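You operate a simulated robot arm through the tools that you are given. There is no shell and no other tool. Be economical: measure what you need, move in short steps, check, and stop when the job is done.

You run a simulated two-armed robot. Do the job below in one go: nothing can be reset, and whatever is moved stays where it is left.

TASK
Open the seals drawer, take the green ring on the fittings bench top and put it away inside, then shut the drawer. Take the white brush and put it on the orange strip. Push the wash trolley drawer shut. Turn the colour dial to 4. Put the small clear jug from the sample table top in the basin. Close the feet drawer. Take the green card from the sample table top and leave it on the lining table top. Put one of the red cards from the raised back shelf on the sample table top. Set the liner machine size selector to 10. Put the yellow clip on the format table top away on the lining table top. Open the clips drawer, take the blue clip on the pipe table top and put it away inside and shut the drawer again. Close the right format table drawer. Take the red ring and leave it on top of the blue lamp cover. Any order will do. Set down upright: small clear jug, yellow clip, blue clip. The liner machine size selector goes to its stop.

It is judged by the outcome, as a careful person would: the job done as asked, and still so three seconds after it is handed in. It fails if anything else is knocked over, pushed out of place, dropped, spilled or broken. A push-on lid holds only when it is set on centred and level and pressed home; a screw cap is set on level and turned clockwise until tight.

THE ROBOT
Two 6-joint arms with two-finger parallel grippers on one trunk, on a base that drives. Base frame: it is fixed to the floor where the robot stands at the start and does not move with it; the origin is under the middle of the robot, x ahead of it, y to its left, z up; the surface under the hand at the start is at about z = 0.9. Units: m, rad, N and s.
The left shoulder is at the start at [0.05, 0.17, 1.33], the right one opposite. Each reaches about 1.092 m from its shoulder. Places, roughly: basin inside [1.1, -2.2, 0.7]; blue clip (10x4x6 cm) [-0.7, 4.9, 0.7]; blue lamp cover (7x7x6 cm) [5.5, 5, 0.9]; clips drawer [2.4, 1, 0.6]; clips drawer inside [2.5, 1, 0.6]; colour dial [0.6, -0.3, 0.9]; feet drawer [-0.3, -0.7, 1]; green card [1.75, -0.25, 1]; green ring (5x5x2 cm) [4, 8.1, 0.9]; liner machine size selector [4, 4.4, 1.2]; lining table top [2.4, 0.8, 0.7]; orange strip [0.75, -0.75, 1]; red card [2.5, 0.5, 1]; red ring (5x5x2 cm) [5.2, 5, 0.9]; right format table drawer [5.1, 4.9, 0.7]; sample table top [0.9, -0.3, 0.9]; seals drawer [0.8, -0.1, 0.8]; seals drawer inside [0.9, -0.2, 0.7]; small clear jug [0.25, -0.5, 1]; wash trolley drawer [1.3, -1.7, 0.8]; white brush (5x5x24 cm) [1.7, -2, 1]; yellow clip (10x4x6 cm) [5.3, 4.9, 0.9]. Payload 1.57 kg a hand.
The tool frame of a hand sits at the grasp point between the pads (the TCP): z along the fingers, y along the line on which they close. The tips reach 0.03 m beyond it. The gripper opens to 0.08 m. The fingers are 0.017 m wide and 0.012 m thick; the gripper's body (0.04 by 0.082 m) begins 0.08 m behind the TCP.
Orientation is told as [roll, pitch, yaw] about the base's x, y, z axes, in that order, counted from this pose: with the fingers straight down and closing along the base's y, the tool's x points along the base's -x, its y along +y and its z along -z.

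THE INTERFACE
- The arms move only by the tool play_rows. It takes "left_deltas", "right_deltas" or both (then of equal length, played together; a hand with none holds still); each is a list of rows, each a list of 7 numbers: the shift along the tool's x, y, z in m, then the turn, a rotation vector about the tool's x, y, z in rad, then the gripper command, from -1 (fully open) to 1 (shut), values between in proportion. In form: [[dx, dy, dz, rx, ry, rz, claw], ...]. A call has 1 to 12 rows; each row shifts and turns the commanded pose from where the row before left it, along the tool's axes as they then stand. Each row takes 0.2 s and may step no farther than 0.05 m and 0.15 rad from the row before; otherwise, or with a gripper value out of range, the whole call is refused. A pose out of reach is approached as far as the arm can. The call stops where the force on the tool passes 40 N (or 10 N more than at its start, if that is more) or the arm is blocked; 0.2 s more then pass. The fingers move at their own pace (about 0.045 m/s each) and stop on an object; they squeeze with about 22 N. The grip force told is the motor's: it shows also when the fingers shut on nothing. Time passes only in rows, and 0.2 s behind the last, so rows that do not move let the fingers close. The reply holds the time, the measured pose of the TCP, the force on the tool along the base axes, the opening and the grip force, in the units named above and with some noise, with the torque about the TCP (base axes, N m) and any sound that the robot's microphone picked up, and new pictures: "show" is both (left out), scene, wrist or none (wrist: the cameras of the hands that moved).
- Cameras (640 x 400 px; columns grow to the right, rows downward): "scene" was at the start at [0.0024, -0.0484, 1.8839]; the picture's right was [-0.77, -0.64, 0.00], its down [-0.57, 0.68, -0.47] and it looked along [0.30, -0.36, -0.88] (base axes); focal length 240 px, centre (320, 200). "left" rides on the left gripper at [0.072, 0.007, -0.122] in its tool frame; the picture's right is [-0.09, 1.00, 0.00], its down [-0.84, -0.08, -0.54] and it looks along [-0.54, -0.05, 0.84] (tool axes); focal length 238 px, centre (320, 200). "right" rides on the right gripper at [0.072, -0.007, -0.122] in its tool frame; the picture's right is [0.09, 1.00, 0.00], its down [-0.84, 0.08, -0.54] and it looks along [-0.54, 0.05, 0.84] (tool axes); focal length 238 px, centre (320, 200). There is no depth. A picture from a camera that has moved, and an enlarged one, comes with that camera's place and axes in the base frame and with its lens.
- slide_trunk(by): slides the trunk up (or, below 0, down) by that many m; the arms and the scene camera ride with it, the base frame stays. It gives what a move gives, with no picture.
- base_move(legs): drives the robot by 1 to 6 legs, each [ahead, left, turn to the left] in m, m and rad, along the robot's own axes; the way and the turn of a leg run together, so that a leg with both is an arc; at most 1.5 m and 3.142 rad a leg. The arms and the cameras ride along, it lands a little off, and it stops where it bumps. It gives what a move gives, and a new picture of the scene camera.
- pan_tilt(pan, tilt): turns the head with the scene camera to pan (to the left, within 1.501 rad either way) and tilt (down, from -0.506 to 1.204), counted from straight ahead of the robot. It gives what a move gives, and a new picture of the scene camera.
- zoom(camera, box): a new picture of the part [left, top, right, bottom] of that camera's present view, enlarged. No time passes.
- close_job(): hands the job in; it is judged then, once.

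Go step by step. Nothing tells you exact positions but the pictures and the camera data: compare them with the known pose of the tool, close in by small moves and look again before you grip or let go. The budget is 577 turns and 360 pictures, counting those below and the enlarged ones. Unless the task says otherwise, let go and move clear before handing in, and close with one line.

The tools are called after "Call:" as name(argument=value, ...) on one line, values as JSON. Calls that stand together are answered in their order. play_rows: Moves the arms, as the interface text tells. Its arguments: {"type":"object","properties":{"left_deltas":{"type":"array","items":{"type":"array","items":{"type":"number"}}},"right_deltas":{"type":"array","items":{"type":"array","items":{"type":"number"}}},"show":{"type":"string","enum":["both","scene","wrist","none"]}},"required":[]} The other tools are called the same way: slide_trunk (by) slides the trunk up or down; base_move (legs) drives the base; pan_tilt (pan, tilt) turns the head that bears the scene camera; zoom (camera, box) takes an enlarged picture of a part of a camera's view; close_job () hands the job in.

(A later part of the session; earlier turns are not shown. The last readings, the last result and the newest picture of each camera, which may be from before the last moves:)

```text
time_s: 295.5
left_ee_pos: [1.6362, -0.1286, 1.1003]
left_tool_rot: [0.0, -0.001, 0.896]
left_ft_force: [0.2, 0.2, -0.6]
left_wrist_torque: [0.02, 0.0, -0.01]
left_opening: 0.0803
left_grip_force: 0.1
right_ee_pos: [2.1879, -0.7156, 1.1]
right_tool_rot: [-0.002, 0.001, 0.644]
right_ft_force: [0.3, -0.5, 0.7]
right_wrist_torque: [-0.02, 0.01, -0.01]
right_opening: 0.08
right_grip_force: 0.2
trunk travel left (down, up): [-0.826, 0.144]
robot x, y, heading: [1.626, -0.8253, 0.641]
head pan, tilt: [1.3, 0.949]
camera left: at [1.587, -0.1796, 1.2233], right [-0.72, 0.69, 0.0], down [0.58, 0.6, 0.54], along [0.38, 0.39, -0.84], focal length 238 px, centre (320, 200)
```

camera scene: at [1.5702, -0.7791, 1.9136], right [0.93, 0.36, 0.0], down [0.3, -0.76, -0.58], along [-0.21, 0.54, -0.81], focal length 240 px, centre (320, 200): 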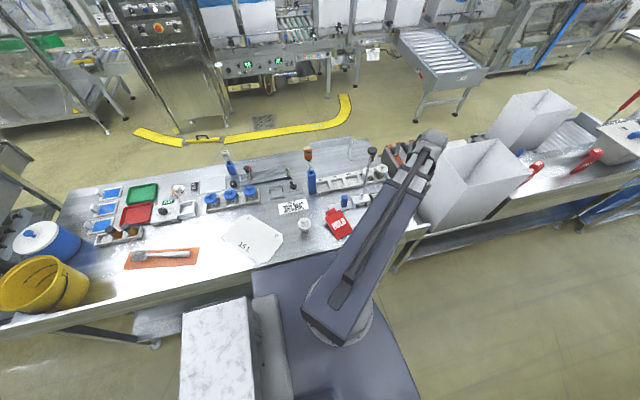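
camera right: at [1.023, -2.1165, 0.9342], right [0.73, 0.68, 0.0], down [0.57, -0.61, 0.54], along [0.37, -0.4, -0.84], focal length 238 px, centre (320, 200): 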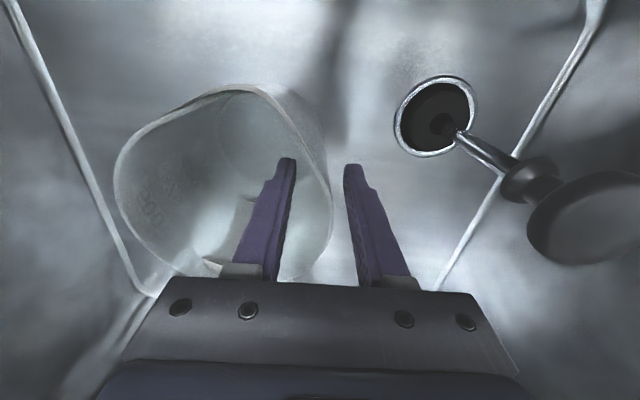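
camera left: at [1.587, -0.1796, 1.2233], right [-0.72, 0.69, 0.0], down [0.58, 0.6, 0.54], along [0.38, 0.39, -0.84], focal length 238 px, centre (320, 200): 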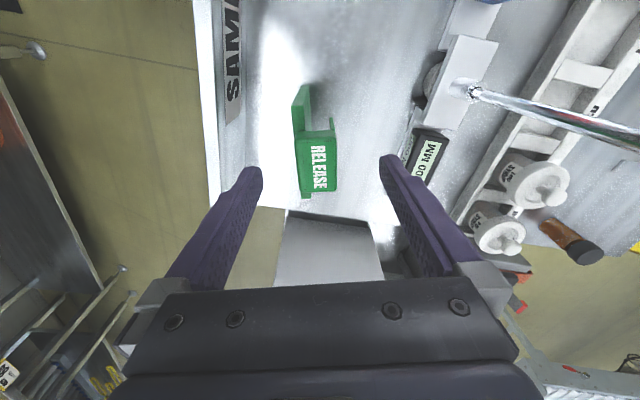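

Call:
play_rows(left_deltas=[[-0.01, 0, 0, 0, 0, 0, -1]], show="none")

Call:
slide_trunk(by=-0.088)

Call:
play_rows(left_deltas=[[0, 0, 0, 0, 0, 0, 1], [0, 0, 0, 0, 0, 0, 1], [0, 0, 0, 0, 0, 0, 1], [0, 0, 0, 0, 0, 0, 1]], show="none")

Call:
slide_trunk(by=0.22)

Call:
play_rows(left_deltas=[[0, 0, 0, 0, 0, 0, 1]], show="wrist")

```text
time_s: 295.9
left_ee_pos: [1.6422, -0.1192, 1.1006]
left_tool_rot: [0.001, 0.0, 0.896]
left_ft_force: [-0.2, 0.4, -0.3]
left_wrist_torque: [-0.02, 0.01, -0.04]
left_opening: 0.08
left_grip_force: 0.0
right_ee_pos: [2.1906, -0.7176, 1.0999]
right_tool_rot: [-0.002, 0.0, 0.644]
right_ft_force: [0.0, 1.1, 0.0]
right_wrist_torque: [0.01, -0.01, 0.01]
right_opening: 0.0799
right_grip_force: 0.0
trunk travel left (down, up): [-0.826, 0.144]
robot x, y, heading: [1.6263, -0.8254, 0.645]
head pan, tilt: [1.3, 0.949]
```

```text
time_s: 297.2
left_ee_pos: [1.6429, -0.1203, 1.0123]
left_tool_rot: [-0.001, -0.001, 0.897]
left_ft_force: [0.6, -0.6, -0.1]
left_wrist_torque: [-0.02, 0.01, 0.02]
left_opening: 0.0801
left_grip_force: 0.1
right_ee_pos: [2.1892, -0.7159, 1.013]
right_tool_rot: [-0.001, 0.001, 0.646]
right_ft_force: [0.4, 0.2, 0.2]
right_wrist_torque: [0.0, 0.01, 0.01]
right_opening: 0.0799
right_grip_force: 0.1
trunk travel left (down, up): [-0.738, 0.232]
robot x, y, heading: [1.6252, -0.825, 0.637]
head pan, tilt: [1.3, 0.949]
```

```text
time_s: 298.2
left_ee_pos: [1.6423, -0.1197, 1.0117]
left_tool_rot: [0.0, -0.001, 0.897]
left_ft_force: [0.8, -0.5, 0.4]
left_wrist_torque: [-0.02, -0.07, -0.03]
left_opening: 0.0356
left_grip_force: 21.8
right_ee_pos: [2.1886, -0.7176, 1.0111]
right_tool_rot: [-0.001, -0.001, 0.643]
right_ft_force: [-1.0, 0.2, 1.0]
right_wrist_torque: [0.01, 0.03, 0.02]
right_opening: 0.0802
right_grip_force: 0.0
trunk travel left (down, up): [-0.738, 0.232]
robot x, y, heading: [1.6271, -0.825, 0.645]
head pan, tilt: [1.3, 0.949]
```

```text
time_s: 300.5
left_ee_pos: [1.642, -0.1201, 1.2329]
left_tool_rot: [0.0, -0.001, 0.895]
left_ft_force: [-0.2, 0.0, -0.3]
left_wrist_torque: [-0.03, 0.0, -0.02]
left_opening: 0.0355
left_grip_force: 21.5
right_ee_pos: [2.1888, -0.7155, 1.2318]
right_tool_rot: [-0.002, -0.002, 0.644]
right_ft_force: [0.4, 0.0, -0.5]
right_wrist_torque: [-0.03, 0.02, -0.02]
right_opening: 0.08
right_grip_force: 0.0
trunk travel left (down, up): [-0.958, 0.012]
robot x, y, heading: [1.6277, -0.8225, 0.639]
head pan, tilt: [1.3, 0.949]
```

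```text
time_s: 300.9
left_ee_pos: [1.6432, -0.1204, 1.2324]
left_tool_rot: [-0.001, 0.0, 0.896]
left_ft_force: [0.1, 0.2, -0.3]
left_wrist_torque: [0.04, -0.02, 0.03]
left_opening: 0.0356
left_grip_force: 21.9
right_ee_pos: [2.1888, -0.7165, 1.2328]
right_tool_rot: [0.0, 0.001, 0.643]
right_ft_force: [0.7, 0.7, -0.7]
right_wrist_torque: [0.0, -0.03, 0.03]
right_opening: 0.0799
right_grip_force: 0.0
trunk travel left (down, up): [-0.958, 0.012]
robot x, y, heading: [1.6309, -0.8217, 0.648]
head pan, tilt: [1.3, 0.949]
camera left: at [1.5928, -0.1715, 1.3552], right [-0.72, 0.69, 0.0], down [0.58, 0.6, 0.54], along [0.38, 0.39, -0.84], focal length 238 px, centre (320, 200)
```

left: 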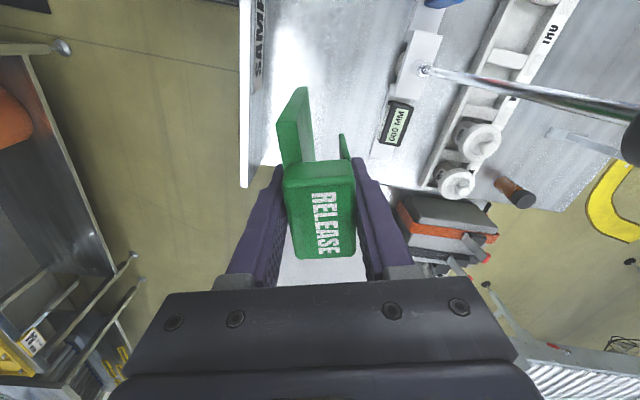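

Green card held. Retract to the aisle and drive forward to look at the lining table top.

Call:
play_rows(left_deltas=[[-0.01, -0.045, 0, 0, 0, 0, 1], [-0.01, -0.045, 0, 0, 0, 0, 1], [-0.01, -0.045, 0, 0, 0, 0, 1], [-0.01, -0.045, 0, 0, 0, 0, 1], [-0.01, -0.045, 0, 0, 0, 0, 1], [-0.01, -0.045, 0, 0, 0, 0, 1], [-0.01, -0.045, 0, 0, 0, 0, 1]], show="none")

Call:
base_move(legs=[[0.95, 0, 0.01]])

Call:
pan_tilt(pan=1.1, tilt=0.9)

```text
time_s: 302.5
left_ee_pos: [1.9347, -0.264, 1.2322]
left_tool_rot: [-0.002, -0.002, 0.895]
left_ft_force: [-0.3, 0.9, -0.1]
left_wrist_torque: [0.03, 0.04, 0.01]
left_opening: 0.0354
left_grip_force: 21.8
right_ee_pos: [2.1903, -0.7161, 1.2318]
right_tool_rot: [0.0, 0.002, 0.643]
right_ft_force: [0.5, 0.6, 0.7]
right_wrist_torque: [-0.01, -0.01, -0.04]
right_opening: 0.0799
right_grip_force: 0.0
trunk travel left (down, up): [-0.958, 0.012]
robot x, y, heading: [1.6268, -0.8234, 0.636]
head pan, tilt: [1.3, 0.949]
```

```text
time_s: 307.5
left_ee_pos: [2.6907, 0.3128, 1.2315]
left_tool_rot: [-0.001, 0.0, 0.902]
left_ft_force: [-0.5, 0.5, -0.5]
left_wrist_torque: [-0.01, 0.04, 0.01]
left_opening: 0.0356
left_grip_force: 22.4
right_ee_pos: [2.9514, -0.1395, 1.2321]
right_tool_rot: [-0.003, -0.002, 0.648]
right_ft_force: [0.4, -0.4, 0.8]
right_wrist_torque: [-0.01, 0.0, 0.0]
right_opening: 0.0798
right_grip_force: 0.0
trunk travel left (down, up): [-0.958, 0.012]
robot x, y, heading: [2.3856, -0.2478, 0.649]
head pan, tilt: [1.3, 0.949]
camera scene: at [2.3329, -0.2051, 1.9056], right [0.93, 0.37, 0.0], down [0.3, -0.76, -0.58], along [-0.22, 0.54, -0.81], focal length 240 px, centre (320, 200)
```

scene: 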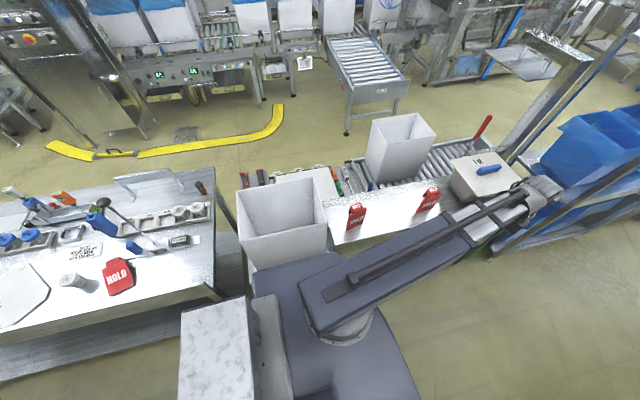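

```text
time_s: 308.2
left_ee_pos: [2.6908, 0.3131, 1.2316]
left_tool_rot: [0.001, -0.001, 0.9]
left_ft_force: [0.6, 0.0, -0.5]
left_wrist_torque: [0.02, -0.02, -0.01]
left_opening: 0.0358
left_grip_force: 22.1
right_ee_pos: [2.9493, -0.1389, 1.2323]
right_tool_rot: [-0.002, 0.001, 0.65]
right_ft_force: [-0.2, -0.3, -0.4]
right_wrist_torque: [-0.01, -0.03, -0.01]
right_opening: 0.0798
right_grip_force: 0.0
trunk travel left (down, up): [-0.958, 0.012]
robot x, y, heading: [2.3888, -0.2527, 0.649]
head pan, tilt: [1.1, 0.901]
camera scene: at [2.3457, -0.1988, 1.9092], right [0.98, 0.18, 0.0], down [0.14, -0.77, -0.62], along [-0.11, 0.61, -0.78], focal length 240 px, centre (320, 200)
```

scene: 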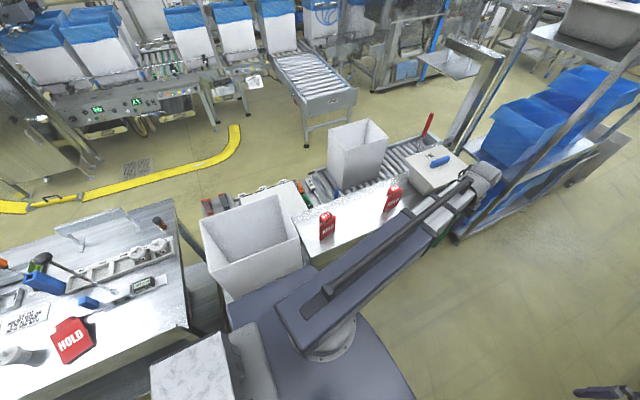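

I'll place the green card from the front of the lining table, where the top is visible. Driving around the end of the row.

Call:
base_move(legs=[[0.6, -0.15, 0.01], [1.4, 0, 0], [1.4, 0, 0]])

Call:
base_move(legs=[[0.8, 0, 0]])

Call:
pan_tilt(pan=1.4, tilt=0.6)

```text
time_s: 325.1
left_ee_pos: [5.5227, 2.2799, 1.2321]
left_tool_rot: [0.001, -0.001, 0.903]
left_ft_force: [-0.2, 0.6, -0.7]
left_wrist_torque: [0.02, 0.01, 0.01]
left_opening: 0.0356
left_grip_force: 21.9
right_ee_pos: [5.7841, 1.8311, 1.2315]
right_tool_rot: [-0.003, 0.0, 0.653]
right_ft_force: [0.2, 0.3, -0.2]
right_wrist_torque: [0.02, 0.02, 0.03]
right_opening: 0.08
right_grip_force: 0.0
trunk travel left (down, up): [-0.958, 0.012]
robot x, y, heading: [5.2234, 1.7185, 0.651]
head pan, tilt: [1.1, 0.901]
camera scene: at [5.1792, 1.769, 1.9092], right [0.98, 0.18, 0.0], down [0.14, -0.77, -0.62], along [-0.11, 0.61, -0.78], focal length 240 px, centre (320, 200)
```

scene: 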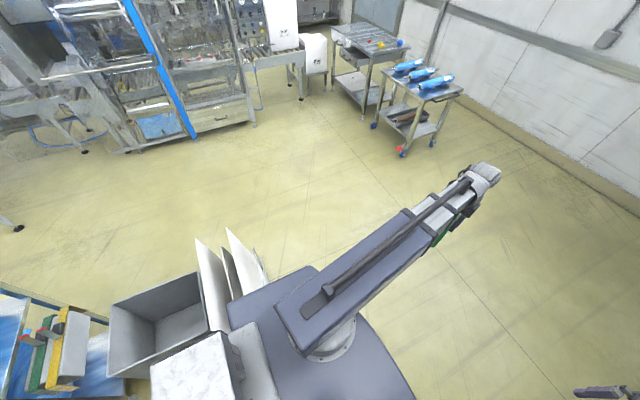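

```text
time_s: 329.3
left_ee_pos: [6.1589, 2.7566, 1.233]
left_tool_rot: [0.0, 0.002, 0.894]
left_ft_force: [0.3, -0.5, -0.8]
left_wrist_torque: [-0.01, -0.03, -0.01]
left_opening: 0.0355
left_grip_force: 22.8
right_ee_pos: [6.4161, 2.3044, 1.2327]
right_tool_rot: [-0.003, 0.0, 0.644]
right_ft_force: [0.4, -0.3, 0.8]
right_wrist_torque: [0.01, 0.01, -0.01]
right_opening: 0.0799
right_grip_force: 0.1
trunk travel left (down, up): [-0.958, 0.012]
robot x, y, heading: [5.8571, 2.196, 0.644]
head pan, tilt: [1.1, 0.901]
camera scene: at [5.8116, 2.2474, 1.9092], right [0.99, 0.17, 0.0], down [0.13, -0.77, -0.62], along [-0.11, 0.61, -0.78], focal length 240 px, centre (320, 200)
```

scene: 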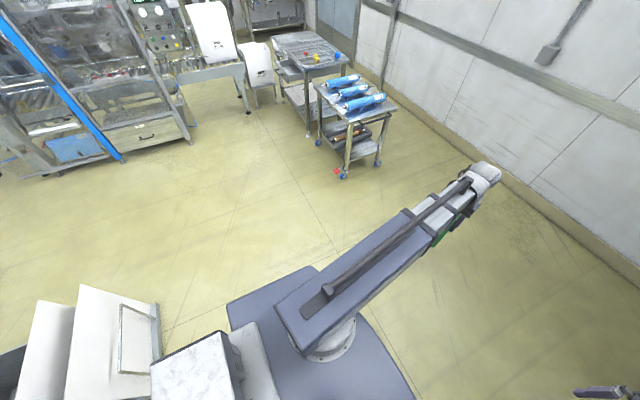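

```text
time_s: 330.1
left_ee_pos: [6.1586, 2.7564, 1.2327]
left_tool_rot: [0.001, 0.001, 0.895]
left_ft_force: [0.8, 0.3, -0.7]
left_wrist_torque: [0.0, 0.0, 0.03]
left_opening: 0.0354
left_grip_force: 22.0
right_ee_pos: [6.4161, 2.3029, 1.2333]
right_tool_rot: [-0.002, 0.0, 0.645]
right_ft_force: [0.5, 0.5, -0.2]
right_wrist_torque: [-0.02, -0.01, 0.01]
right_opening: 0.0799
right_grip_force: 0.0
trunk travel left (down, up): [-0.958, 0.012]
robot x, y, heading: [5.854, 2.1964, 0.643]
head pan, tilt: [1.4, 0.6]
camera scene: at [5.7837, 2.2512, 1.9339], right [0.89, 0.45, 0.0], down [0.26, -0.5, -0.82], along [-0.37, 0.73, -0.57], focal length 240 px, centre (320, 200)
```

scene: 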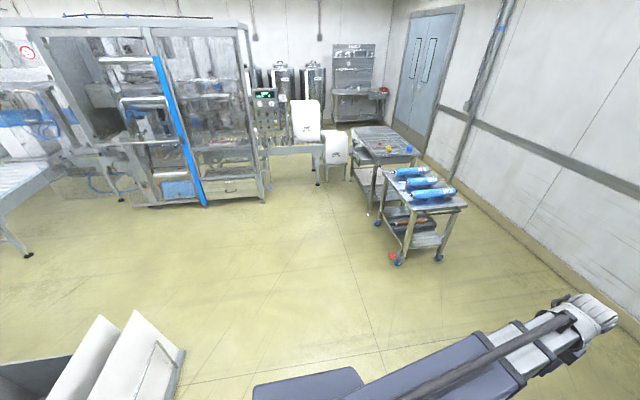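

The format table is close by, and my right hand is free, so I'll do that area now. Zooming in to see it.

Call:
zoom(camera="scene", box=[310, 100, 470, 270])

Call:
zoom(camera="scene", box=[230, 70, 350, 170])

```text
2.35 times, centred on (390, 185) of scene
camera zoom: at [5.7837, 2.2512, 1.9339], right [0.89, 0.45, 0.0], down [0.26, -0.5, -0.82], along [-0.37, 0.73, -0.57], focal length 564 px, centre (155, 235)
```

zoom: 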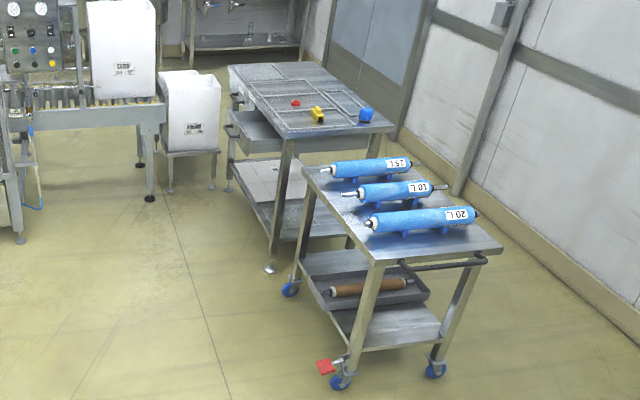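

```text
4.00 times, centred on (290, 120) of scene
camera zoom: at [5.7837, 2.2512, 1.9339], right [0.89, 0.45, 0.0], down [0.26, -0.5, -0.82], along [-0.37, 0.73, -0.57], focal length 958 px, centre (440, 520)
```

zoom: 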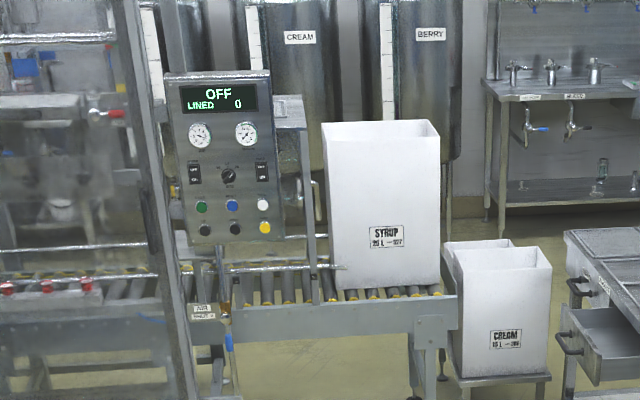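

Table layout is clear: its drawer side faces my heading direction. Strafe left to stand in front of it.

Call:
base_move(legs=[[0, 1.3, 0], [0.1, 1.19, 0.01]])

Call:
pan_tilt(pan=-0.1, tilt=0.75)

```text
time_s: 342.3
left_ee_pos: [4.7816, 4.8303, 1.232]
left_tool_rot: [-0.001, 0.001, 0.897]
left_ft_force: [-0.4, 0.3, -1.3]
left_wrist_torque: [0.03, -0.03, 0.0]
left_opening: 0.0356
left_grip_force: 21.8
right_ee_pos: [5.0391, 4.3791, 1.2331]
right_tool_rot: [-0.001, 0.0, 0.646]
right_ft_force: [-0.9, 0.0, -0.6]
right_wrist_torque: [0.01, 0.0, -0.03]
right_opening: 0.08
right_grip_force: 0.1
trunk travel left (down, up): [-0.958, 0.012]
robot x, y, heading: [4.4808, 4.2699, 0.647]
head pan, tilt: [1.4, 0.6]
camera scene: at [4.4062, 4.3261, 1.9339], right [0.89, 0.46, 0.0], down [0.26, -0.5, -0.82], along [-0.38, 0.73, -0.57], focal length 240 px, centre (320, 200)
```

scene: 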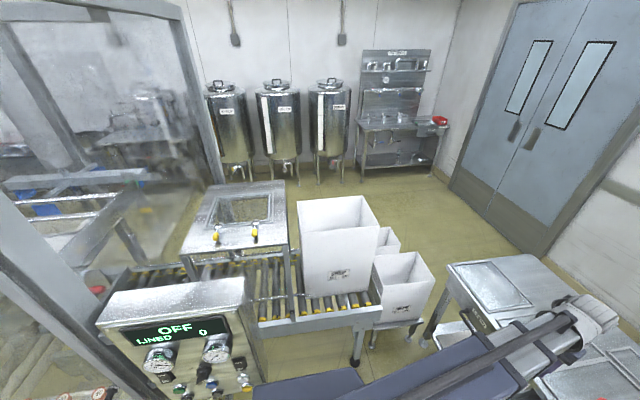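

```text
time_s: 343.9
left_ee_pos: [4.7816, 4.8306, 1.2321]
left_tool_rot: [-0.002, 0.0, 0.897]
left_ft_force: [-0.4, -0.4, 0.9]
left_wrist_torque: [0.01, 0.01, 0.03]
left_opening: 0.0356
left_grip_force: 21.8
right_ee_pos: [5.0388, 4.3791, 1.2316]
right_tool_rot: [-0.001, 0.0, 0.645]
right_ft_force: [-0.1, 0.0, 0.2]
right_wrist_torque: [-0.02, 0.0, -0.03]
right_opening: 0.0798
right_grip_force: 0.0
trunk travel left (down, up): [-0.958, 0.012]
robot x, y, heading: [4.4769, 4.2659, 0.648]
head pan, tilt: [-0.099, 0.75]
camera scene: at [4.5177, 4.2902, 1.9211], right [0.52, -0.85, 0.0], down [-0.58, -0.35, -0.73], along [0.62, 0.38, -0.68], focal length 240 px, centre (320, 200)
```

scene: 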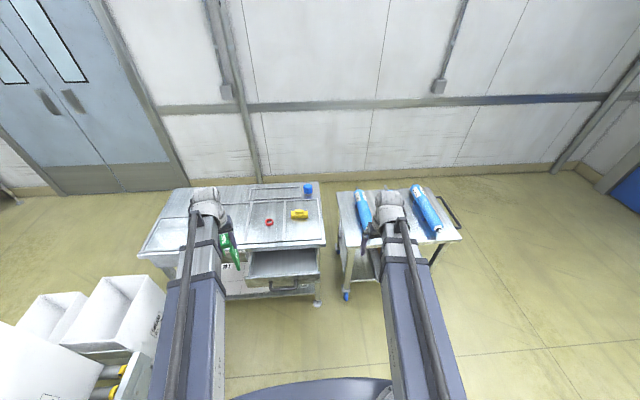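

Call:
zoom(camera="scene", box=[220, 170, 340, 310])

```text
2.86 times, centred on (280, 240) of scene
camera zoom: at [4.5177, 4.2902, 1.9211], right [0.52, -0.85, 0.0], down [-0.58, -0.35, -0.73], along [0.62, 0.38, -0.68], focal length 684 px, centre (434, 86)
```

zoom: 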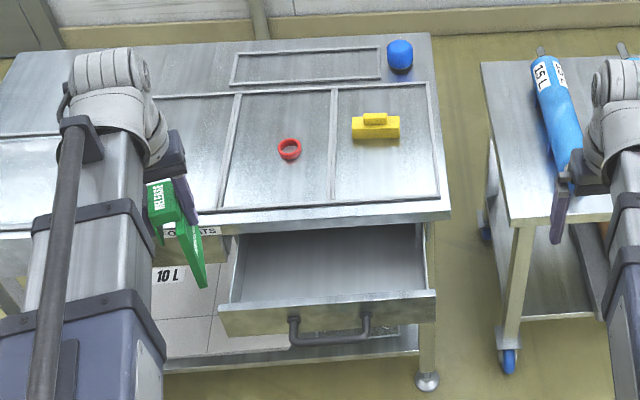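

Ring, clip, cover and drawer located. First the drawer: back off a little so the held card stays clear, then extend the right hand (closed, tilted) toward the panel.

Call:
base_move(legs=[[-0.2, 0, 0]])

Call:
play_rows(right_deltas=[[-0.025, 0.028, 0, 0, 0, 0, 1], [-0.025, 0.028, 0, 0, 0, 0, 1], [-0.025, 0.028, 0, 0, 0, 0, 1], [-0.025, 0.028, 0, 0, 0, 0, 1], [-0.025, 0.028, 0, 0, 0, 0, 1], [-0.025, 0.028, 0, 0, 0, 0, 1], [-0.025, 0.028, 0, 0, 0, 0, 1], [-0.025, 0.028, 0, 0, 0, 0, 1], [0, 0, 0, 0, -0.15, 0, 1], [0, 0, 0, 0, -0.15, 0, 1], [0, 0, 0, 0, -0.15, 0, 1], [0, 0, 0, 0, -0.15, 0, 1]], show="none")

Call:
slide_trunk(by=-0.4)

Call:
slide_trunk(by=-0.08)

Call:
play_rows(right_deltas=[[0, 0, 0, 0, 0, 0, 1]], show="both")

```text
time_s: 345.5
left_ee_pos: [4.6224, 4.7096, 1.2318]
left_tool_rot: [-0.002, -0.001, 0.896]
left_ft_force: [-0.1, -0.9, 0.3]
left_wrist_torque: [0.07, -0.01, -0.02]
left_opening: 0.0356
left_grip_force: 22.5
right_ee_pos: [4.8789, 4.2571, 1.2335]
right_tool_rot: [-0.003, -0.003, 0.646]
right_ft_force: [0.4, -0.3, 0.1]
right_wrist_torque: [-0.04, -0.04, -0.01]
right_opening: 0.08
right_grip_force: 0.0
trunk travel left (down, up): [-0.958, 0.012]
robot x, y, heading: [4.3179, 4.1489, 0.642]
head pan, tilt: [-0.099, 0.75]
camera scene: at [4.3569, 4.1693, 1.9211], right [0.52, -0.86, 0.0], down [-0.58, -0.35, -0.73], along [0.63, 0.38, -0.68], focal length 240 px, centre (320, 200)
```

scene: 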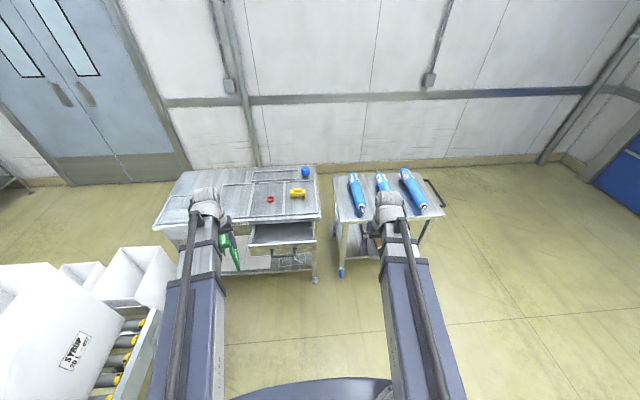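

```text
time_s: 348.1
left_ee_pos: [4.6216, 4.71, 1.2335]
left_tool_rot: [0.0, -0.001, 0.895]
left_ft_force: [0.2, 0.9, -0.9]
left_wrist_torque: [-0.02, 0.01, -0.01]
left_opening: 0.0353
left_grip_force: 21.6
right_ee_pos: [4.9043, 4.5567, 1.2723]
right_tool_rot: [-0.003, -0.603, 0.645]
right_ft_force: [0.8, -0.5, 0.1]
right_wrist_torque: [0.01, -0.04, 0.02]
right_opening: 0.0001
right_grip_force: 21.4
right hand out of reach, approached as far as the arm can: row 9, 10, 11, 12
trunk travel left (down, up): [-0.958, 0.012]
robot x, y, heading: [4.3193, 4.147, 0.648]
head pan, tilt: [-0.099, 0.75]
```

```text
time_s: 351.9
left_ee_pos: [4.6218, 4.7095, 0.8319]
left_tool_rot: [0.0, 0.001, 0.895]
left_ft_force: [0.1, 0.6, -0.5]
left_wrist_torque: [-0.01, 0.02, 0.01]
left_opening: 0.0358
left_grip_force: 22.3
right_ee_pos: [4.905, 4.5569, 0.8701]
right_tool_rot: [-0.004, -0.598, 0.644]
right_ft_force: [-0.5, -0.2, 0.2]
right_wrist_torque: [0.01, 0.01, 0.02]
right_opening: 0.0001
right_grip_force: 21.6
trunk travel left (down, up): [-0.558, 0.412]
robot x, y, heading: [4.3188, 4.152, 0.644]
head pan, tilt: [-0.099, 0.75]
```

```text
time_s: 353.1
left_ee_pos: [4.6235, 4.71, 0.7531]
left_tool_rot: [0.0, 0.0, 0.896]
left_ft_force: [-0.5, -0.5, -0.1]
left_wrist_torque: [0.02, -0.05, -0.01]
left_opening: 0.0356
left_grip_force: 21.8
right_ee_pos: [4.9052, 4.5579, 0.7911]
right_tool_rot: [-0.002, -0.599, 0.644]
right_ft_force: [-0.3, 0.5, 0.1]
right_wrist_torque: [-0.02, -0.03, 0.02]
right_opening: 0.0001
right_grip_force: 21.3
trunk travel left (down, up): [-0.478, 0.492]
robot x, y, heading: [4.3194, 4.1535, 0.641]
head pan, tilt: [-0.099, 0.75]
```

```text
time_s: 353.5
left_ee_pos: [4.6237, 4.7112, 0.7527]
left_tool_rot: [0.0, 0.0, 0.896]
left_ft_force: [-0.1, 0.0, -1.1]
left_wrist_torque: [0.02, 0.0, 0.03]
left_opening: 0.0359
left_grip_force: 22.4
right_ee_pos: [4.9051, 4.5569, 0.7909]
right_tool_rot: [-0.002, -0.599, 0.644]
right_ft_force: [0.2, -0.5, 0.3]
right_wrist_torque: [0.01, -0.02, -0.03]
right_opening: 0.0
right_grip_force: 21.0
trunk travel left (down, up): [-0.478, 0.492]
robot x, y, heading: [4.3144, 4.1486, 0.642]
head pan, tilt: [-0.099, 0.75]
camera scene: at [4.3581, 4.1703, 1.4411], right [0.52, -0.86, 0.0], down [-0.58, -0.35, -0.73], along [0.63, 0.38, -0.68], focal length 240 px, centre (320, 200)
camera right: at [4.8055, 4.4742, 0.8518], right [-0.66, 0.75, -0.05], down [0.26, 0.29, 0.92], along [0.71, 0.59, -0.39], focal length 238 px, centre (320, 200)
```

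scene: 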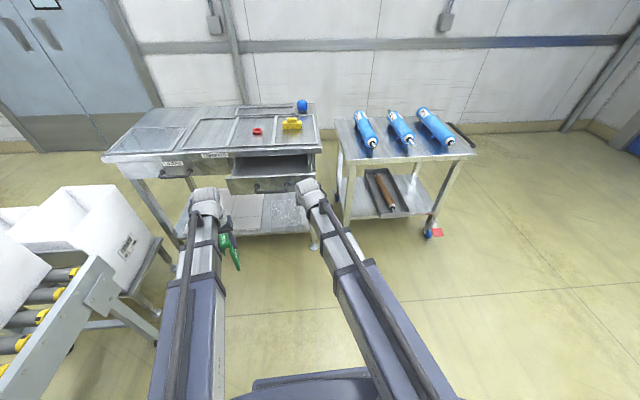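
right: 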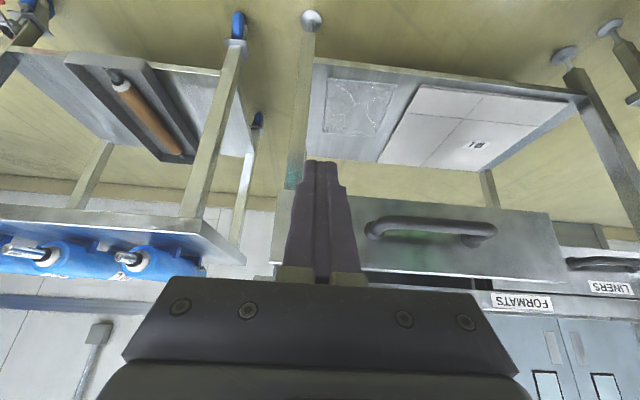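

The fingertip is at panel height. Pushing forward.

Call:
play_rows(right_deltas=[[-0.033, 0.015, 0.0226, 0, 0, 0, 1], [-0.033, 0.015, 0.0226, 0, 0, 0, 1], [-0.033, 0, 0.0226, 0, 0, 0, 1], [-0.0206, 0, 0.0141, 0, 0, 0, 1], [-0.0206, 0, 0.0141, 0, 0, 0, 1], [-0.0206, 0, 0.0141, 0, 0, 0, 1], [-0.0206, 0, 0.0141, 0, 0, 0, 1], [-0.0206, 0, 0.0141, 0, 0, 0, 1], [-0.0206, 0, 0.0141, 0, 0, 0, 1], [-0.0206, 0, 0.0141, 0, 0, 0, 1], [-0.0206, 0, 0.0141, 0, 0, 0, 1], [-0.0206, 0, 0.0141, 0, 0, 0, 1]], show="both")

```text
time_s: 355.9
left_ee_pos: [4.6214, 4.709, 0.753]
left_tool_rot: [-0.001, -0.001, 0.895]
left_ft_force: [0.5, 0.1, -0.8]
left_wrist_torque: [0.0, 0.03, 0.01]
left_opening: 0.0355
left_grip_force: 21.7
right_ee_pos: [5.1287, 4.762, 0.7893]
right_tool_rot: [0.0, -0.578, 0.645]
right_ft_force: [-6.6, -5.9, 6.3]
right_wrist_torque: [-0.05, 0.05, -0.07]
right_opening: 0.0
right_grip_force: 20.9
right hand out of reach, approached as far as the arm can: row 11, 12
trunk travel left (down, up): [-0.478, 0.492]
robot x, y, heading: [4.3143, 4.1511, 0.645]
head pan, tilt: [-0.099, 0.75]
stopped in row 12 (right hand): the force on the tool passed its limit at 55 N (the readings are from after the stop); the commanded pose is now the measured one
camera scene: at [4.3571, 4.1695, 1.4412], right [0.52, -0.86, 0.0], down [-0.58, -0.35, -0.73], along [0.63, 0.38, -0.68], focal length 240 px, centre (320, 200)
camera right: at [5.0302, 4.6795, 0.8525], right [-0.66, 0.75, -0.05], down [0.27, 0.31, 0.91], along [0.7, 0.59, -0.41], focal length 238 px, centre (320, 200)
```

scene: 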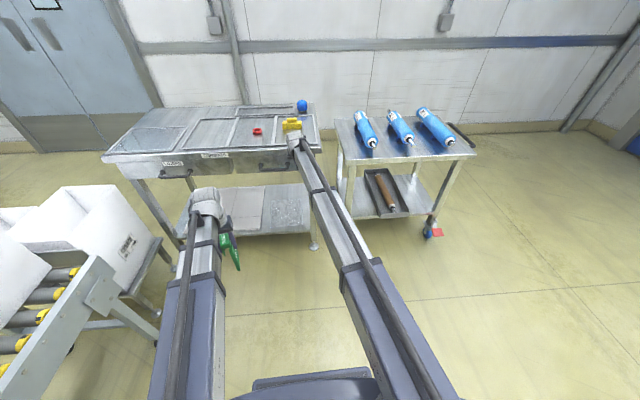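
right: 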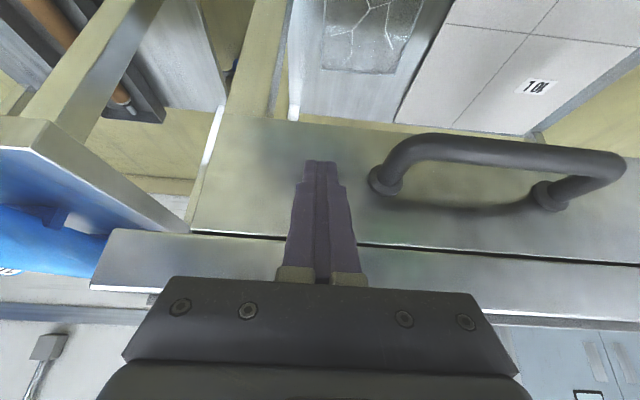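

Drawer is shut flush. Retract, raise, tuck the left hand to the side and move in toward the ring.

Call:
play_rows(right_deltas=[[0.033, 0, -0.0226, 0, 0, 0, 1], [0.033, 0, -0.0226, 0, 0, 0, 1], [0.033, 0, -0.0226, 0, 0, 0, 1], [0.033, 0, -0.0226, 0, 0, 0, 1], [0.033, 0, -0.0226, 0, 0, 0, 1], [0.033, 0, -0.0226, 0, 0, 0, 1], [0.033, 0, -0.0226, 0, 0, 0, 1], [0.033, 0, -0.0226, 0, 0, 0, 1]], show="none")

Call:
slide_trunk(by=0.4)

Call:
slide_trunk(by=0.05)

Call:
play_rows(left_deltas=[[0.0265, 0.0377, 0, 0, 0, 0, 1], [0.0265, 0.0377, 0, 0, 0, 0, 1], [0.0265, 0.0377, 0, 0, 0, 0, 1], [0.0265, 0.0377, 0, 0, 0, 0, 1], [0.0265, 0.0377, 0, 0, 0, 0, 1], [0.0265, 0.0377, 0, 0, 0, 0, 1], [0.0265, 0.0377, 0, 0, 0, 0, 1], [0.0265, 0.0377, 0, 0, 0, 0, 1]], right_deltas=[[0, 0, 0, 0, 0.15, 0, -1], [0, 0, 0, 0, 0.15, 0, -1], [0, 0, 0, 0, 0.15, 0, -1], [0, 0, 0, 0, 0.13, 0, -1], [0, 0, 0, 0, 0, 0, -1], [0, 0, 0, 0, 0, 0, -1], [0, 0, 0, 0, 0, 0, -1], [0, 0, 0, 0, 0, 0, -1]], show="none")

Call:
base_move(legs=[[0.41, 0, 0.01]])

```text
time_s: 357.7
left_ee_pos: [4.6217, 4.7097, 0.7525]
left_tool_rot: [0.001, -0.001, 0.896]
left_ft_force: [0.3, -0.6, -1.0]
left_wrist_torque: [-0.02, -0.04, 0.04]
left_opening: 0.0355
left_grip_force: 22.2
right_ee_pos: [4.8734, 4.57, 0.7884]
right_tool_rot: [-0.001, -0.582, 0.643]
right_ft_force: [0.4, -0.1, -0.4]
right_wrist_torque: [-0.02, -0.01, -0.03]
right_opening: 0.0001
right_grip_force: 21.2
right hand out of reach, approached as far as the arm can: row 6
trunk travel left (down, up): [-0.478, 0.492]
robot x, y, heading: [4.3165, 4.147, 0.642]
head pan, tilt: [-0.099, 0.75]
```

```text
time_s: 361.5
left_ee_pos: [4.6231, 4.7098, 1.1523]
left_tool_rot: [0.0, 0.001, 0.894]
left_ft_force: [0.3, -0.4, -0.5]
left_wrist_torque: [-0.03, -0.02, 0.0]
left_opening: 0.0356
left_grip_force: 22.2
right_ee_pos: [4.8749, 4.5699, 1.1892]
right_tool_rot: [-0.001, -0.583, 0.644]
right_ft_force: [-0.9, 0.6, -0.4]
right_wrist_torque: [-0.01, 0.0, 0.02]
right_opening: 0.0
right_grip_force: 21.2
trunk travel left (down, up): [-0.878, 0.092]
robot x, y, heading: [4.3174, 4.1505, 0.645]
head pan, tilt: [-0.099, 0.75]
```

```text
time_s: 362.4
left_ee_pos: [4.6227, 4.7102, 1.2015]
left_tool_rot: [0.0, 0.0, 0.894]
left_ft_force: [0.9, 0.1, -1.1]
left_wrist_torque: [-0.02, -0.03, -0.02]
left_opening: 0.0355
left_grip_force: 22.1
right_ee_pos: [4.8739, 4.5697, 1.238]
right_tool_rot: [-0.001, -0.583, 0.645]
right_ft_force: [0.9, -0.2, -0.1]
right_wrist_torque: [-0.01, 0.0, -0.01]
right_opening: 0.0001
right_grip_force: 21.1
trunk travel left (down, up): [-0.928, 0.042]
robot x, y, heading: [4.321, 4.1494, 0.639]
head pan, tilt: [-0.099, 0.75]
```

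```text
time_s: 364.2
left_ee_pos: [4.2541, 4.7317, 1.2031]
left_tool_rot: [-0.003, 0.001, 0.894]
left_ft_force: [-0.6, 0.2, -0.9]
left_wrist_torque: [-0.02, -0.01, -0.03]
left_opening: 0.0355
left_grip_force: 22.4
right_ee_pos: [4.8732, 4.5708, 1.2029]
right_tool_rot: [-0.002, -0.005, 0.642]
right_ft_force: [0.2, 0.5, -0.4]
right_wrist_torque: [0.01, 0.0, 0.0]
right_opening: 0.08
right_grip_force: 0.1
right hand out of reach, approached as far as the arm can: row 1, 2, 3
trunk travel left (down, up): [-0.928, 0.042]
robot x, y, heading: [4.3186, 4.1476, 0.641]
head pan, tilt: [-0.099, 0.75]
```

```text
time_s: 366.8
left_ee_pos: [4.576, 4.9766, 1.2024]
left_tool_rot: [0.0, 0.002, 0.905]
left_ft_force: [-0.2, 0.7, -0.9]
left_wrist_torque: [0.02, 0.02, -0.02]
left_opening: 0.0354
left_grip_force: 21.3
right_ee_pos: [5.1958, 4.8217, 1.2015]
right_tool_rot: [-0.001, -0.001, 0.651]
right_ft_force: [0.9, -0.2, -0.1]
right_wrist_torque: [-0.03, 0.0, -0.01]
right_opening: 0.0801
right_grip_force: 0.0
trunk travel left (down, up): [-0.928, 0.042]
robot x, y, heading: [4.6425, 4.3976, 0.652]
head pan, tilt: [-0.099, 0.75]
camera scene: at [4.6839, 4.4165, 1.8911], right [0.52, -0.85, 0.0], down [-0.58, -0.36, -0.73], along [0.62, 0.38, -0.68], focal length 240 px, centre (320, 200)
```

scene: 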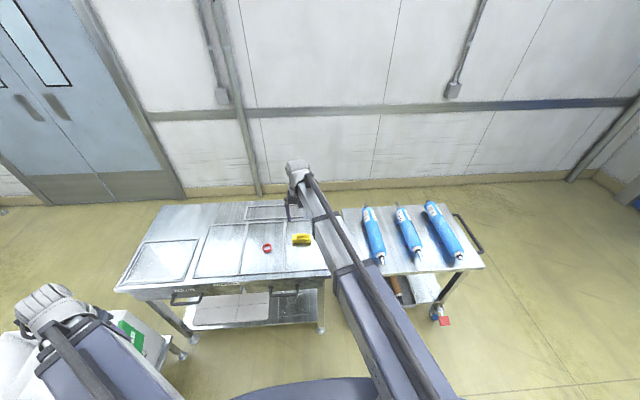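

Call:
play_rows(right_deltas=[[0.02, 0.04, 0, 0, 0, 0, -1], [0.02, 0.04, 0, 0, 0, 0, -1], [0.02, 0.04, 0, 0, 0, 0, -1]], show="wrist")

```text
time_s: 367.6
left_ee_pos: [4.574, 4.9773, 1.2022]
left_tool_rot: [-0.001, 0.001, 0.902]
left_ft_force: [0.0, -0.3, -0.4]
left_wrist_torque: [0.03, -0.01, 0.02]
left_opening: 0.0357
left_grip_force: 21.9
right_ee_pos: [5.0721, 4.8814, 1.2022]
right_tool_rot: [-0.001, -0.004, 0.651]
right_ft_force: [0.0, -0.3, -0.5]
right_wrist_torque: [0.0, -0.03, -0.05]
right_opening: 0.0799
right_grip_force: 0.0
trunk travel left (down, up): [-0.928, 0.042]
robot x, y, heading: [4.645, 4.3973, 0.648]
head pan, tilt: [-0.099, 0.75]
camera right: at [5.0189, 4.8322, 1.3253], right [-0.68, 0.74, 0.0], down [0.62, 0.57, 0.54], along [0.4, 0.37, -0.84], focal length 238 px, centre (320, 200)
```

right: 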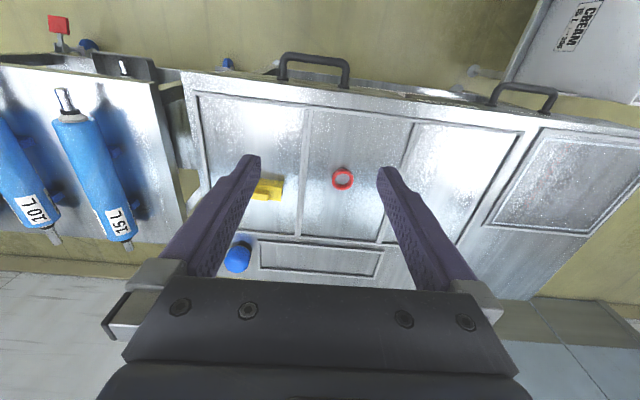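

Call:
play_rows(right_deltas=[[-0.0355, 0.015, 0, 0, 0, 0, -1], [-0.0355, 0.015, 0, 0, 0, 0, -1], [-0.0355, 0.015, 0, 0, 0, 0, -1], [-0.0355, 0.015, 0, 0, 0, 0, -1]], show="none")

Call:
slide_trunk(by=-0.18)

Call:
play_rows(right_deltas=[[0, 0, 0, 0, 0, 0, -1]], show="wrist")

```text
time_s: 368.6
left_ee_pos: [4.5753, 4.977, 1.2018]
left_tool_rot: [0.0, 0.001, 0.902]
left_ft_force: [0.0, 0.4, 0.1]
left_wrist_torque: [-0.01, 0.02, -0.02]
left_opening: 0.0359
left_grip_force: 21.6
right_ee_pos: [5.1535, 5.0164, 1.2017]
right_tool_rot: [-0.001, -0.002, 0.651]
right_ft_force: [0.3, -0.1, -0.6]
right_wrist_torque: [-0.03, 0.0, 0.02]
right_opening: 0.0801
right_grip_force: 0.1
trunk travel left (down, up): [-0.928, 0.042]
robot x, y, heading: [4.6443, 4.3933, 0.642]
head pan, tilt: [-0.099, 0.75]
```

```text
time_s: 370.6
left_ee_pos: [4.5759, 4.9767, 1.0235]
left_tool_rot: [0.0, 0.0, 0.903]
left_ft_force: [-0.3, 0.3, -0.3]
left_wrist_torque: [0.0, 0.02, 0.0]
left_opening: 0.0356
left_grip_force: 21.8
right_ee_pos: [5.153, 5.0142, 1.0236]
right_tool_rot: [-0.001, -0.002, 0.649]
right_ft_force: [0.6, 0.0, -0.1]
right_wrist_torque: [0.02, -0.02, 0.03]
right_opening: 0.0799
right_grip_force: 0.1
trunk travel left (down, up): [-0.748, 0.222]
robot x, y, heading: [4.6449, 4.3951, 0.653]
head pan, tilt: [-0.099, 0.75]
```

```text
time_s: 370.9
left_ee_pos: [4.5759, 4.9766, 1.0232]
left_tool_rot: [0.0, 0.0, 0.906]
left_ft_force: [0.7, 0.1, -0.7]
left_wrist_torque: [-0.04, -0.01, 0.02]
left_opening: 0.0354
left_grip_force: 21.6
right_ee_pos: [5.1538, 5.0155, 1.0233]
right_tool_rot: [-0.002, -0.001, 0.65]
right_ft_force: [-0.7, -1.1, 0.5]
right_wrist_torque: [0.01, -0.04, 0.01]
right_opening: 0.0802
right_grip_force: 0.1
trunk travel left (down, up): [-0.748, 0.222]
robot x, y, heading: [4.6438, 4.3943, 0.647]
head pan, tilt: [-0.099, 0.75]
camera right: at [5.0986, 4.965, 1.1451], right [-0.68, 0.74, 0.0], down [0.62, 0.57, 0.54], along [0.4, 0.37, -0.84], focal length 238 px, centre (320, 200)
```

right: 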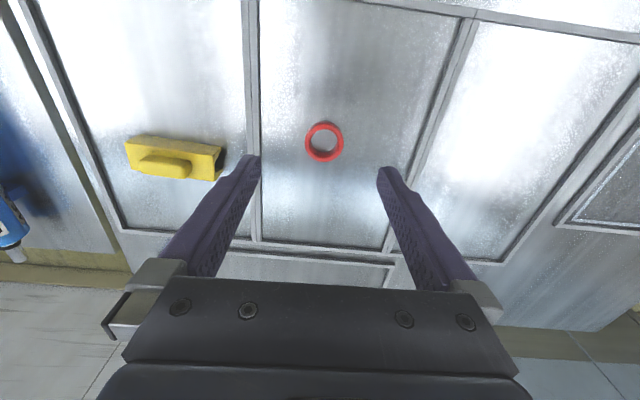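

Call:
play_rows(right_deltas=[[-0.008, 0.005, 0, 0, 0, 0, -0.7], [0, 0, 0, 0, 0, 0, -0.7]], show="none")

Call:
slide_trunk(by=-0.085)

Call:
slide_trunk(by=-0.006)

Call:
play_rows(right_deltas=[[0, 0, 0, 0, 0, 0, -0.3]], show="wrist")

```text
time_s: 371.6
left_ee_pos: [4.5752, 4.9762, 1.0224]
left_tool_rot: [0.001, -0.001, 0.905]
left_ft_force: [0.1, 0.1, -0.7]
left_wrist_torque: [-0.01, 0.0, 0.0]
left_opening: 0.0357
left_grip_force: 21.9
right_ee_pos: [5.1546, 5.0236, 1.0221]
right_tool_rot: [-0.001, -0.001, 0.654]
right_ft_force: [-0.6, -0.2, -0.1]
right_wrist_torque: [-0.01, 0.01, -0.01]
right_opening: 0.0679
right_grip_force: 0.0
trunk travel left (down, up): [-0.748, 0.222]
robot x, y, heading: [4.6407, 4.3942, 0.652]
head pan, tilt: [-0.099, 0.75]
```

```text
time_s: 372.8
left_ee_pos: [4.5752, 4.9759, 0.9383]
left_tool_rot: [-0.001, 0.0, 0.903]
left_ft_force: [-0.7, 0.7, -0.9]
left_wrist_torque: [0.01, -0.04, 0.0]
left_opening: 0.0355
left_grip_force: 21.9
right_ee_pos: [5.1551, 5.0236, 0.9384]
right_tool_rot: [-0.001, -0.004, 0.653]
right_ft_force: [-0.5, -0.5, 0.3]
right_wrist_torque: [-0.01, -0.01, 0.01]
right_opening: 0.0676
right_grip_force: 0.1
trunk travel left (down, up): [-0.663, 0.307]
robot x, y, heading: [4.6477, 4.3975, 0.653]
head pan, tilt: [-0.099, 0.75]
```

```text
time_s: 373.3
left_ee_pos: [4.5755, 4.9754, 0.9327]
left_tool_rot: [-0.001, 0.001, 0.905]
left_ft_force: [-0.2, -0.8, 0.0]
left_wrist_torque: [-0.01, 0.02, -0.02]
left_opening: 0.0356
left_grip_force: 21.9
right_ee_pos: [5.1552, 5.0231, 0.9324]
right_tool_rot: [-0.002, 0.0, 0.651]
right_ft_force: [0.2, -0.1, -0.4]
right_wrist_torque: [-0.03, -0.01, 0.0]
right_opening: 0.0679
right_grip_force: 0.0
trunk travel left (down, up): [-0.657, 0.313]
robot x, y, heading: [4.6421, 4.3921, 0.653]
head pan, tilt: [-0.099, 0.75]
```

```text
time_s: 373.7
left_ee_pos: [4.5758, 4.977, 0.9308]
left_tool_rot: [0.001, 0.0, 0.904]
left_ft_force: [0.3, -0.5, -1.0]
left_wrist_torque: [0.01, 0.02, -0.01]
left_opening: 0.0355
left_grip_force: 21.5
right_ee_pos: [5.1549, 5.0233, 0.9306]
right_tool_rot: [-0.001, -0.003, 0.653]
right_ft_force: [-0.4, 0.9, 0.5]
right_wrist_torque: [0.02, 0.0, 0.01]
right_opening: 0.0518
right_grip_force: 0.1
trunk travel left (down, up): [-0.657, 0.313]
robot x, y, heading: [4.6457, 4.3949, 0.648]
head pan, tilt: [-0.099, 0.75]
camera right: at [5.1017, 4.974, 1.0541], right [-0.68, 0.74, 0.0], down [0.62, 0.57, 0.54], along [0.4, 0.37, -0.84], focal length 238 px, centre (320, 200)
```

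right: 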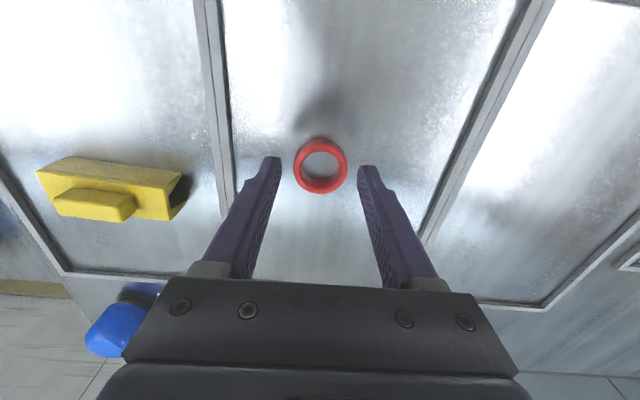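

Call:
slide_trunk(by=-0.012)

Call:
slide_trunk(by=-0.008)

Call:
play_rows(right_deltas=[[0, 0, 0, 0, 0, 0, -0.3]], show="wrist")

```text
time_s: 374.3
left_ee_pos: [4.5752, 4.9774, 0.9202]
left_tool_rot: [-0.001, 0.0, 0.902]
left_ft_force: [-0.8, 0.0, -0.2]
left_wrist_torque: [-0.03, -0.01, 0.03]
left_opening: 0.0355
left_grip_force: 21.9
right_ee_pos: [5.1568, 5.0235, 0.9187]
right_tool_rot: [-0.002, -0.003, 0.651]
right_ft_force: [1.1, 0.3, 0.5]
right_wrist_torque: [0.0, 0.0, 0.02]
right_opening: 0.052
right_grip_force: 0.0
trunk travel left (down, up): [-0.645, 0.325]
robot x, y, heading: [4.6401, 4.401, 0.654]
head pan, tilt: [-0.099, 0.75]
```

```text
time_s: 374.9
left_ee_pos: [4.5746, 4.9758, 0.9108]
left_tool_rot: [0.0, 0.0, 0.904]
left_ft_force: [0.0, 0.0, -1.2]
left_wrist_torque: [0.0, -0.02, 0.01]
left_opening: 0.0355
left_grip_force: 22.7
right_ee_pos: [5.156, 5.0244, 0.9121]
right_tool_rot: [-0.002, -0.002, 0.651]
right_ft_force: [0.0, -0.9, 0.0]
right_wrist_torque: [-0.03, 0.0, 0.02]
right_opening: 0.0518
right_grip_force: 0.0
trunk travel left (down, up): [-0.637, 0.333]
robot x, y, heading: [4.6399, 4.3947, 0.653]
head pan, tilt: [-0.099, 0.75]
```

```text
time_s: 375.3
left_ee_pos: [4.5752, 4.9766, 0.911]
left_tool_rot: [0.001, 0.001, 0.905]
left_ft_force: [0.9, -0.3, -0.9]
left_wrist_torque: [0.01, 0.0, -0.01]
left_opening: 0.0355
left_grip_force: 22.1
right_ee_pos: [5.1557, 5.0243, 0.9111]
right_tool_rot: [-0.002, -0.003, 0.651]
right_ft_force: [0.2, 0.0, -0.3]
right_wrist_torque: [-0.03, 0.0, 0.01]
right_opening: 0.0521
right_grip_force: 0.0
trunk travel left (down, up): [-0.637, 0.333]
robot x, y, heading: [4.6412, 4.3929, 0.652]
head pan, tilt: [-0.099, 0.75]
camera right: at [5.1017, 4.974, 1.0341], right [-0.68, 0.74, 0.0], down [0.62, 0.57, 0.54], along [0.4, 0.37, -0.84], focal length 238 px, centre (320, 200)
```

right: 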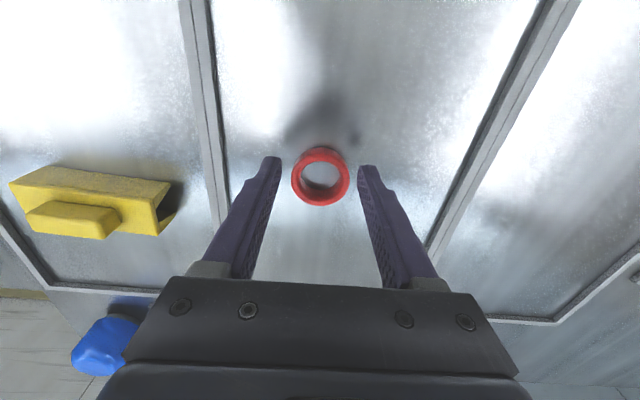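

Ring sits between the fingers; closing.

Call:
play_rows(right_deltas=[[0, 0, 0, 0, 0, 0, 1], [0, 0, 0, 0, 0, 0, 1], [0, 0, 0, 0, 0, 0, 1]], show="none")

Call:
slide_trunk(by=0.1)

Call:
play_rows(right_deltas=[[0, 0, 0, 0, 0, 0, 1]], show="wrist")

```text
time_s: 376.1
left_ee_pos: [4.5753, 4.9767, 0.9109]
left_tool_rot: [0.001, 0.0, 0.905]
left_ft_force: [0.1, 0.6, 0.0]
left_wrist_torque: [0.01, -0.01, 0.0]
left_opening: 0.0355
left_grip_force: 21.4
right_ee_pos: [5.1546, 5.0226, 0.9108]
right_tool_rot: [-0.001, 0.0, 0.651]
right_ft_force: [-0.2, 0.1, 0.6]
right_wrist_torque: [0.02, 0.02, -0.01]
right_opening: 0.0
right_grip_force: 10.7
trunk travel left (down, up): [-0.637, 0.333]
robot x, y, heading: [4.6431, 4.3965, 0.653]
head pan, tilt: [-0.099, 0.75]
```

```text
time_s: 377.4
left_ee_pos: [4.5748, 4.9769, 1.0113]
left_tool_rot: [-0.002, 0.001, 0.904]
left_ft_force: [0.0, 0.3, -0.4]
left_wrist_torque: [0.02, -0.02, 0.01]
left_opening: 0.0355
left_grip_force: 22.2
right_ee_pos: [5.1567, 5.0235, 1.0106]
right_tool_rot: [-0.001, -0.003, 0.651]
right_ft_force: [0.3, -0.3, 0.6]
right_wrist_torque: [-0.01, 0.02, -0.02]
right_opening: 0.0001
right_grip_force: 21.4
trunk travel left (down, up): [-0.737, 0.233]
robot x, y, heading: [4.6438, 4.3952, 0.652]
head pan, tilt: [-0.099, 0.75]
```

```text
time_s: 377.8
left_ee_pos: [4.5753, 4.976, 1.0118]
left_tool_rot: [-0.002, -0.001, 0.904]
left_ft_force: [-0.4, 0.3, -0.8]
left_wrist_torque: [0.02, 0.0, 0.01]
left_opening: 0.0355
left_grip_force: 22.3
right_ee_pos: [5.1555, 5.0236, 1.0111]
right_tool_rot: [-0.004, -0.002, 0.653]
right_ft_force: [-0.1, 0.0, 0.1]
right_wrist_torque: [-0.01, 0.03, -0.01]
right_opening: 0.0
right_grip_force: 21.1
trunk travel left (down, up): [-0.737, 0.233]
robot x, y, heading: [4.644, 4.3941, 0.651]
head pan, tilt: [-0.099, 0.75]
camera right: at [5.1018, 4.974, 1.134], right [-0.68, 0.74, 0.0], down [0.62, 0.57, 0.54], along [0.4, 0.37, -0.84], focal length 238 px, centre (320, 200)
```

right: 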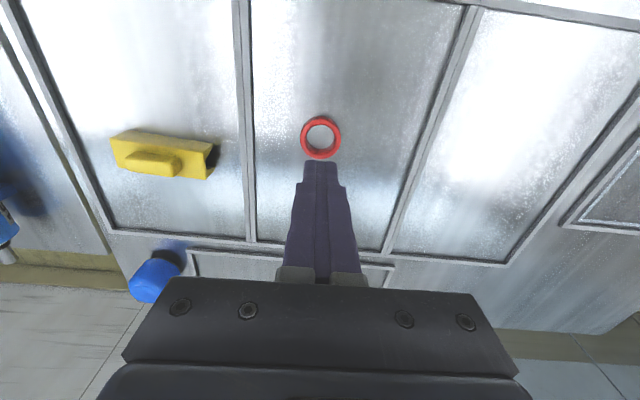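

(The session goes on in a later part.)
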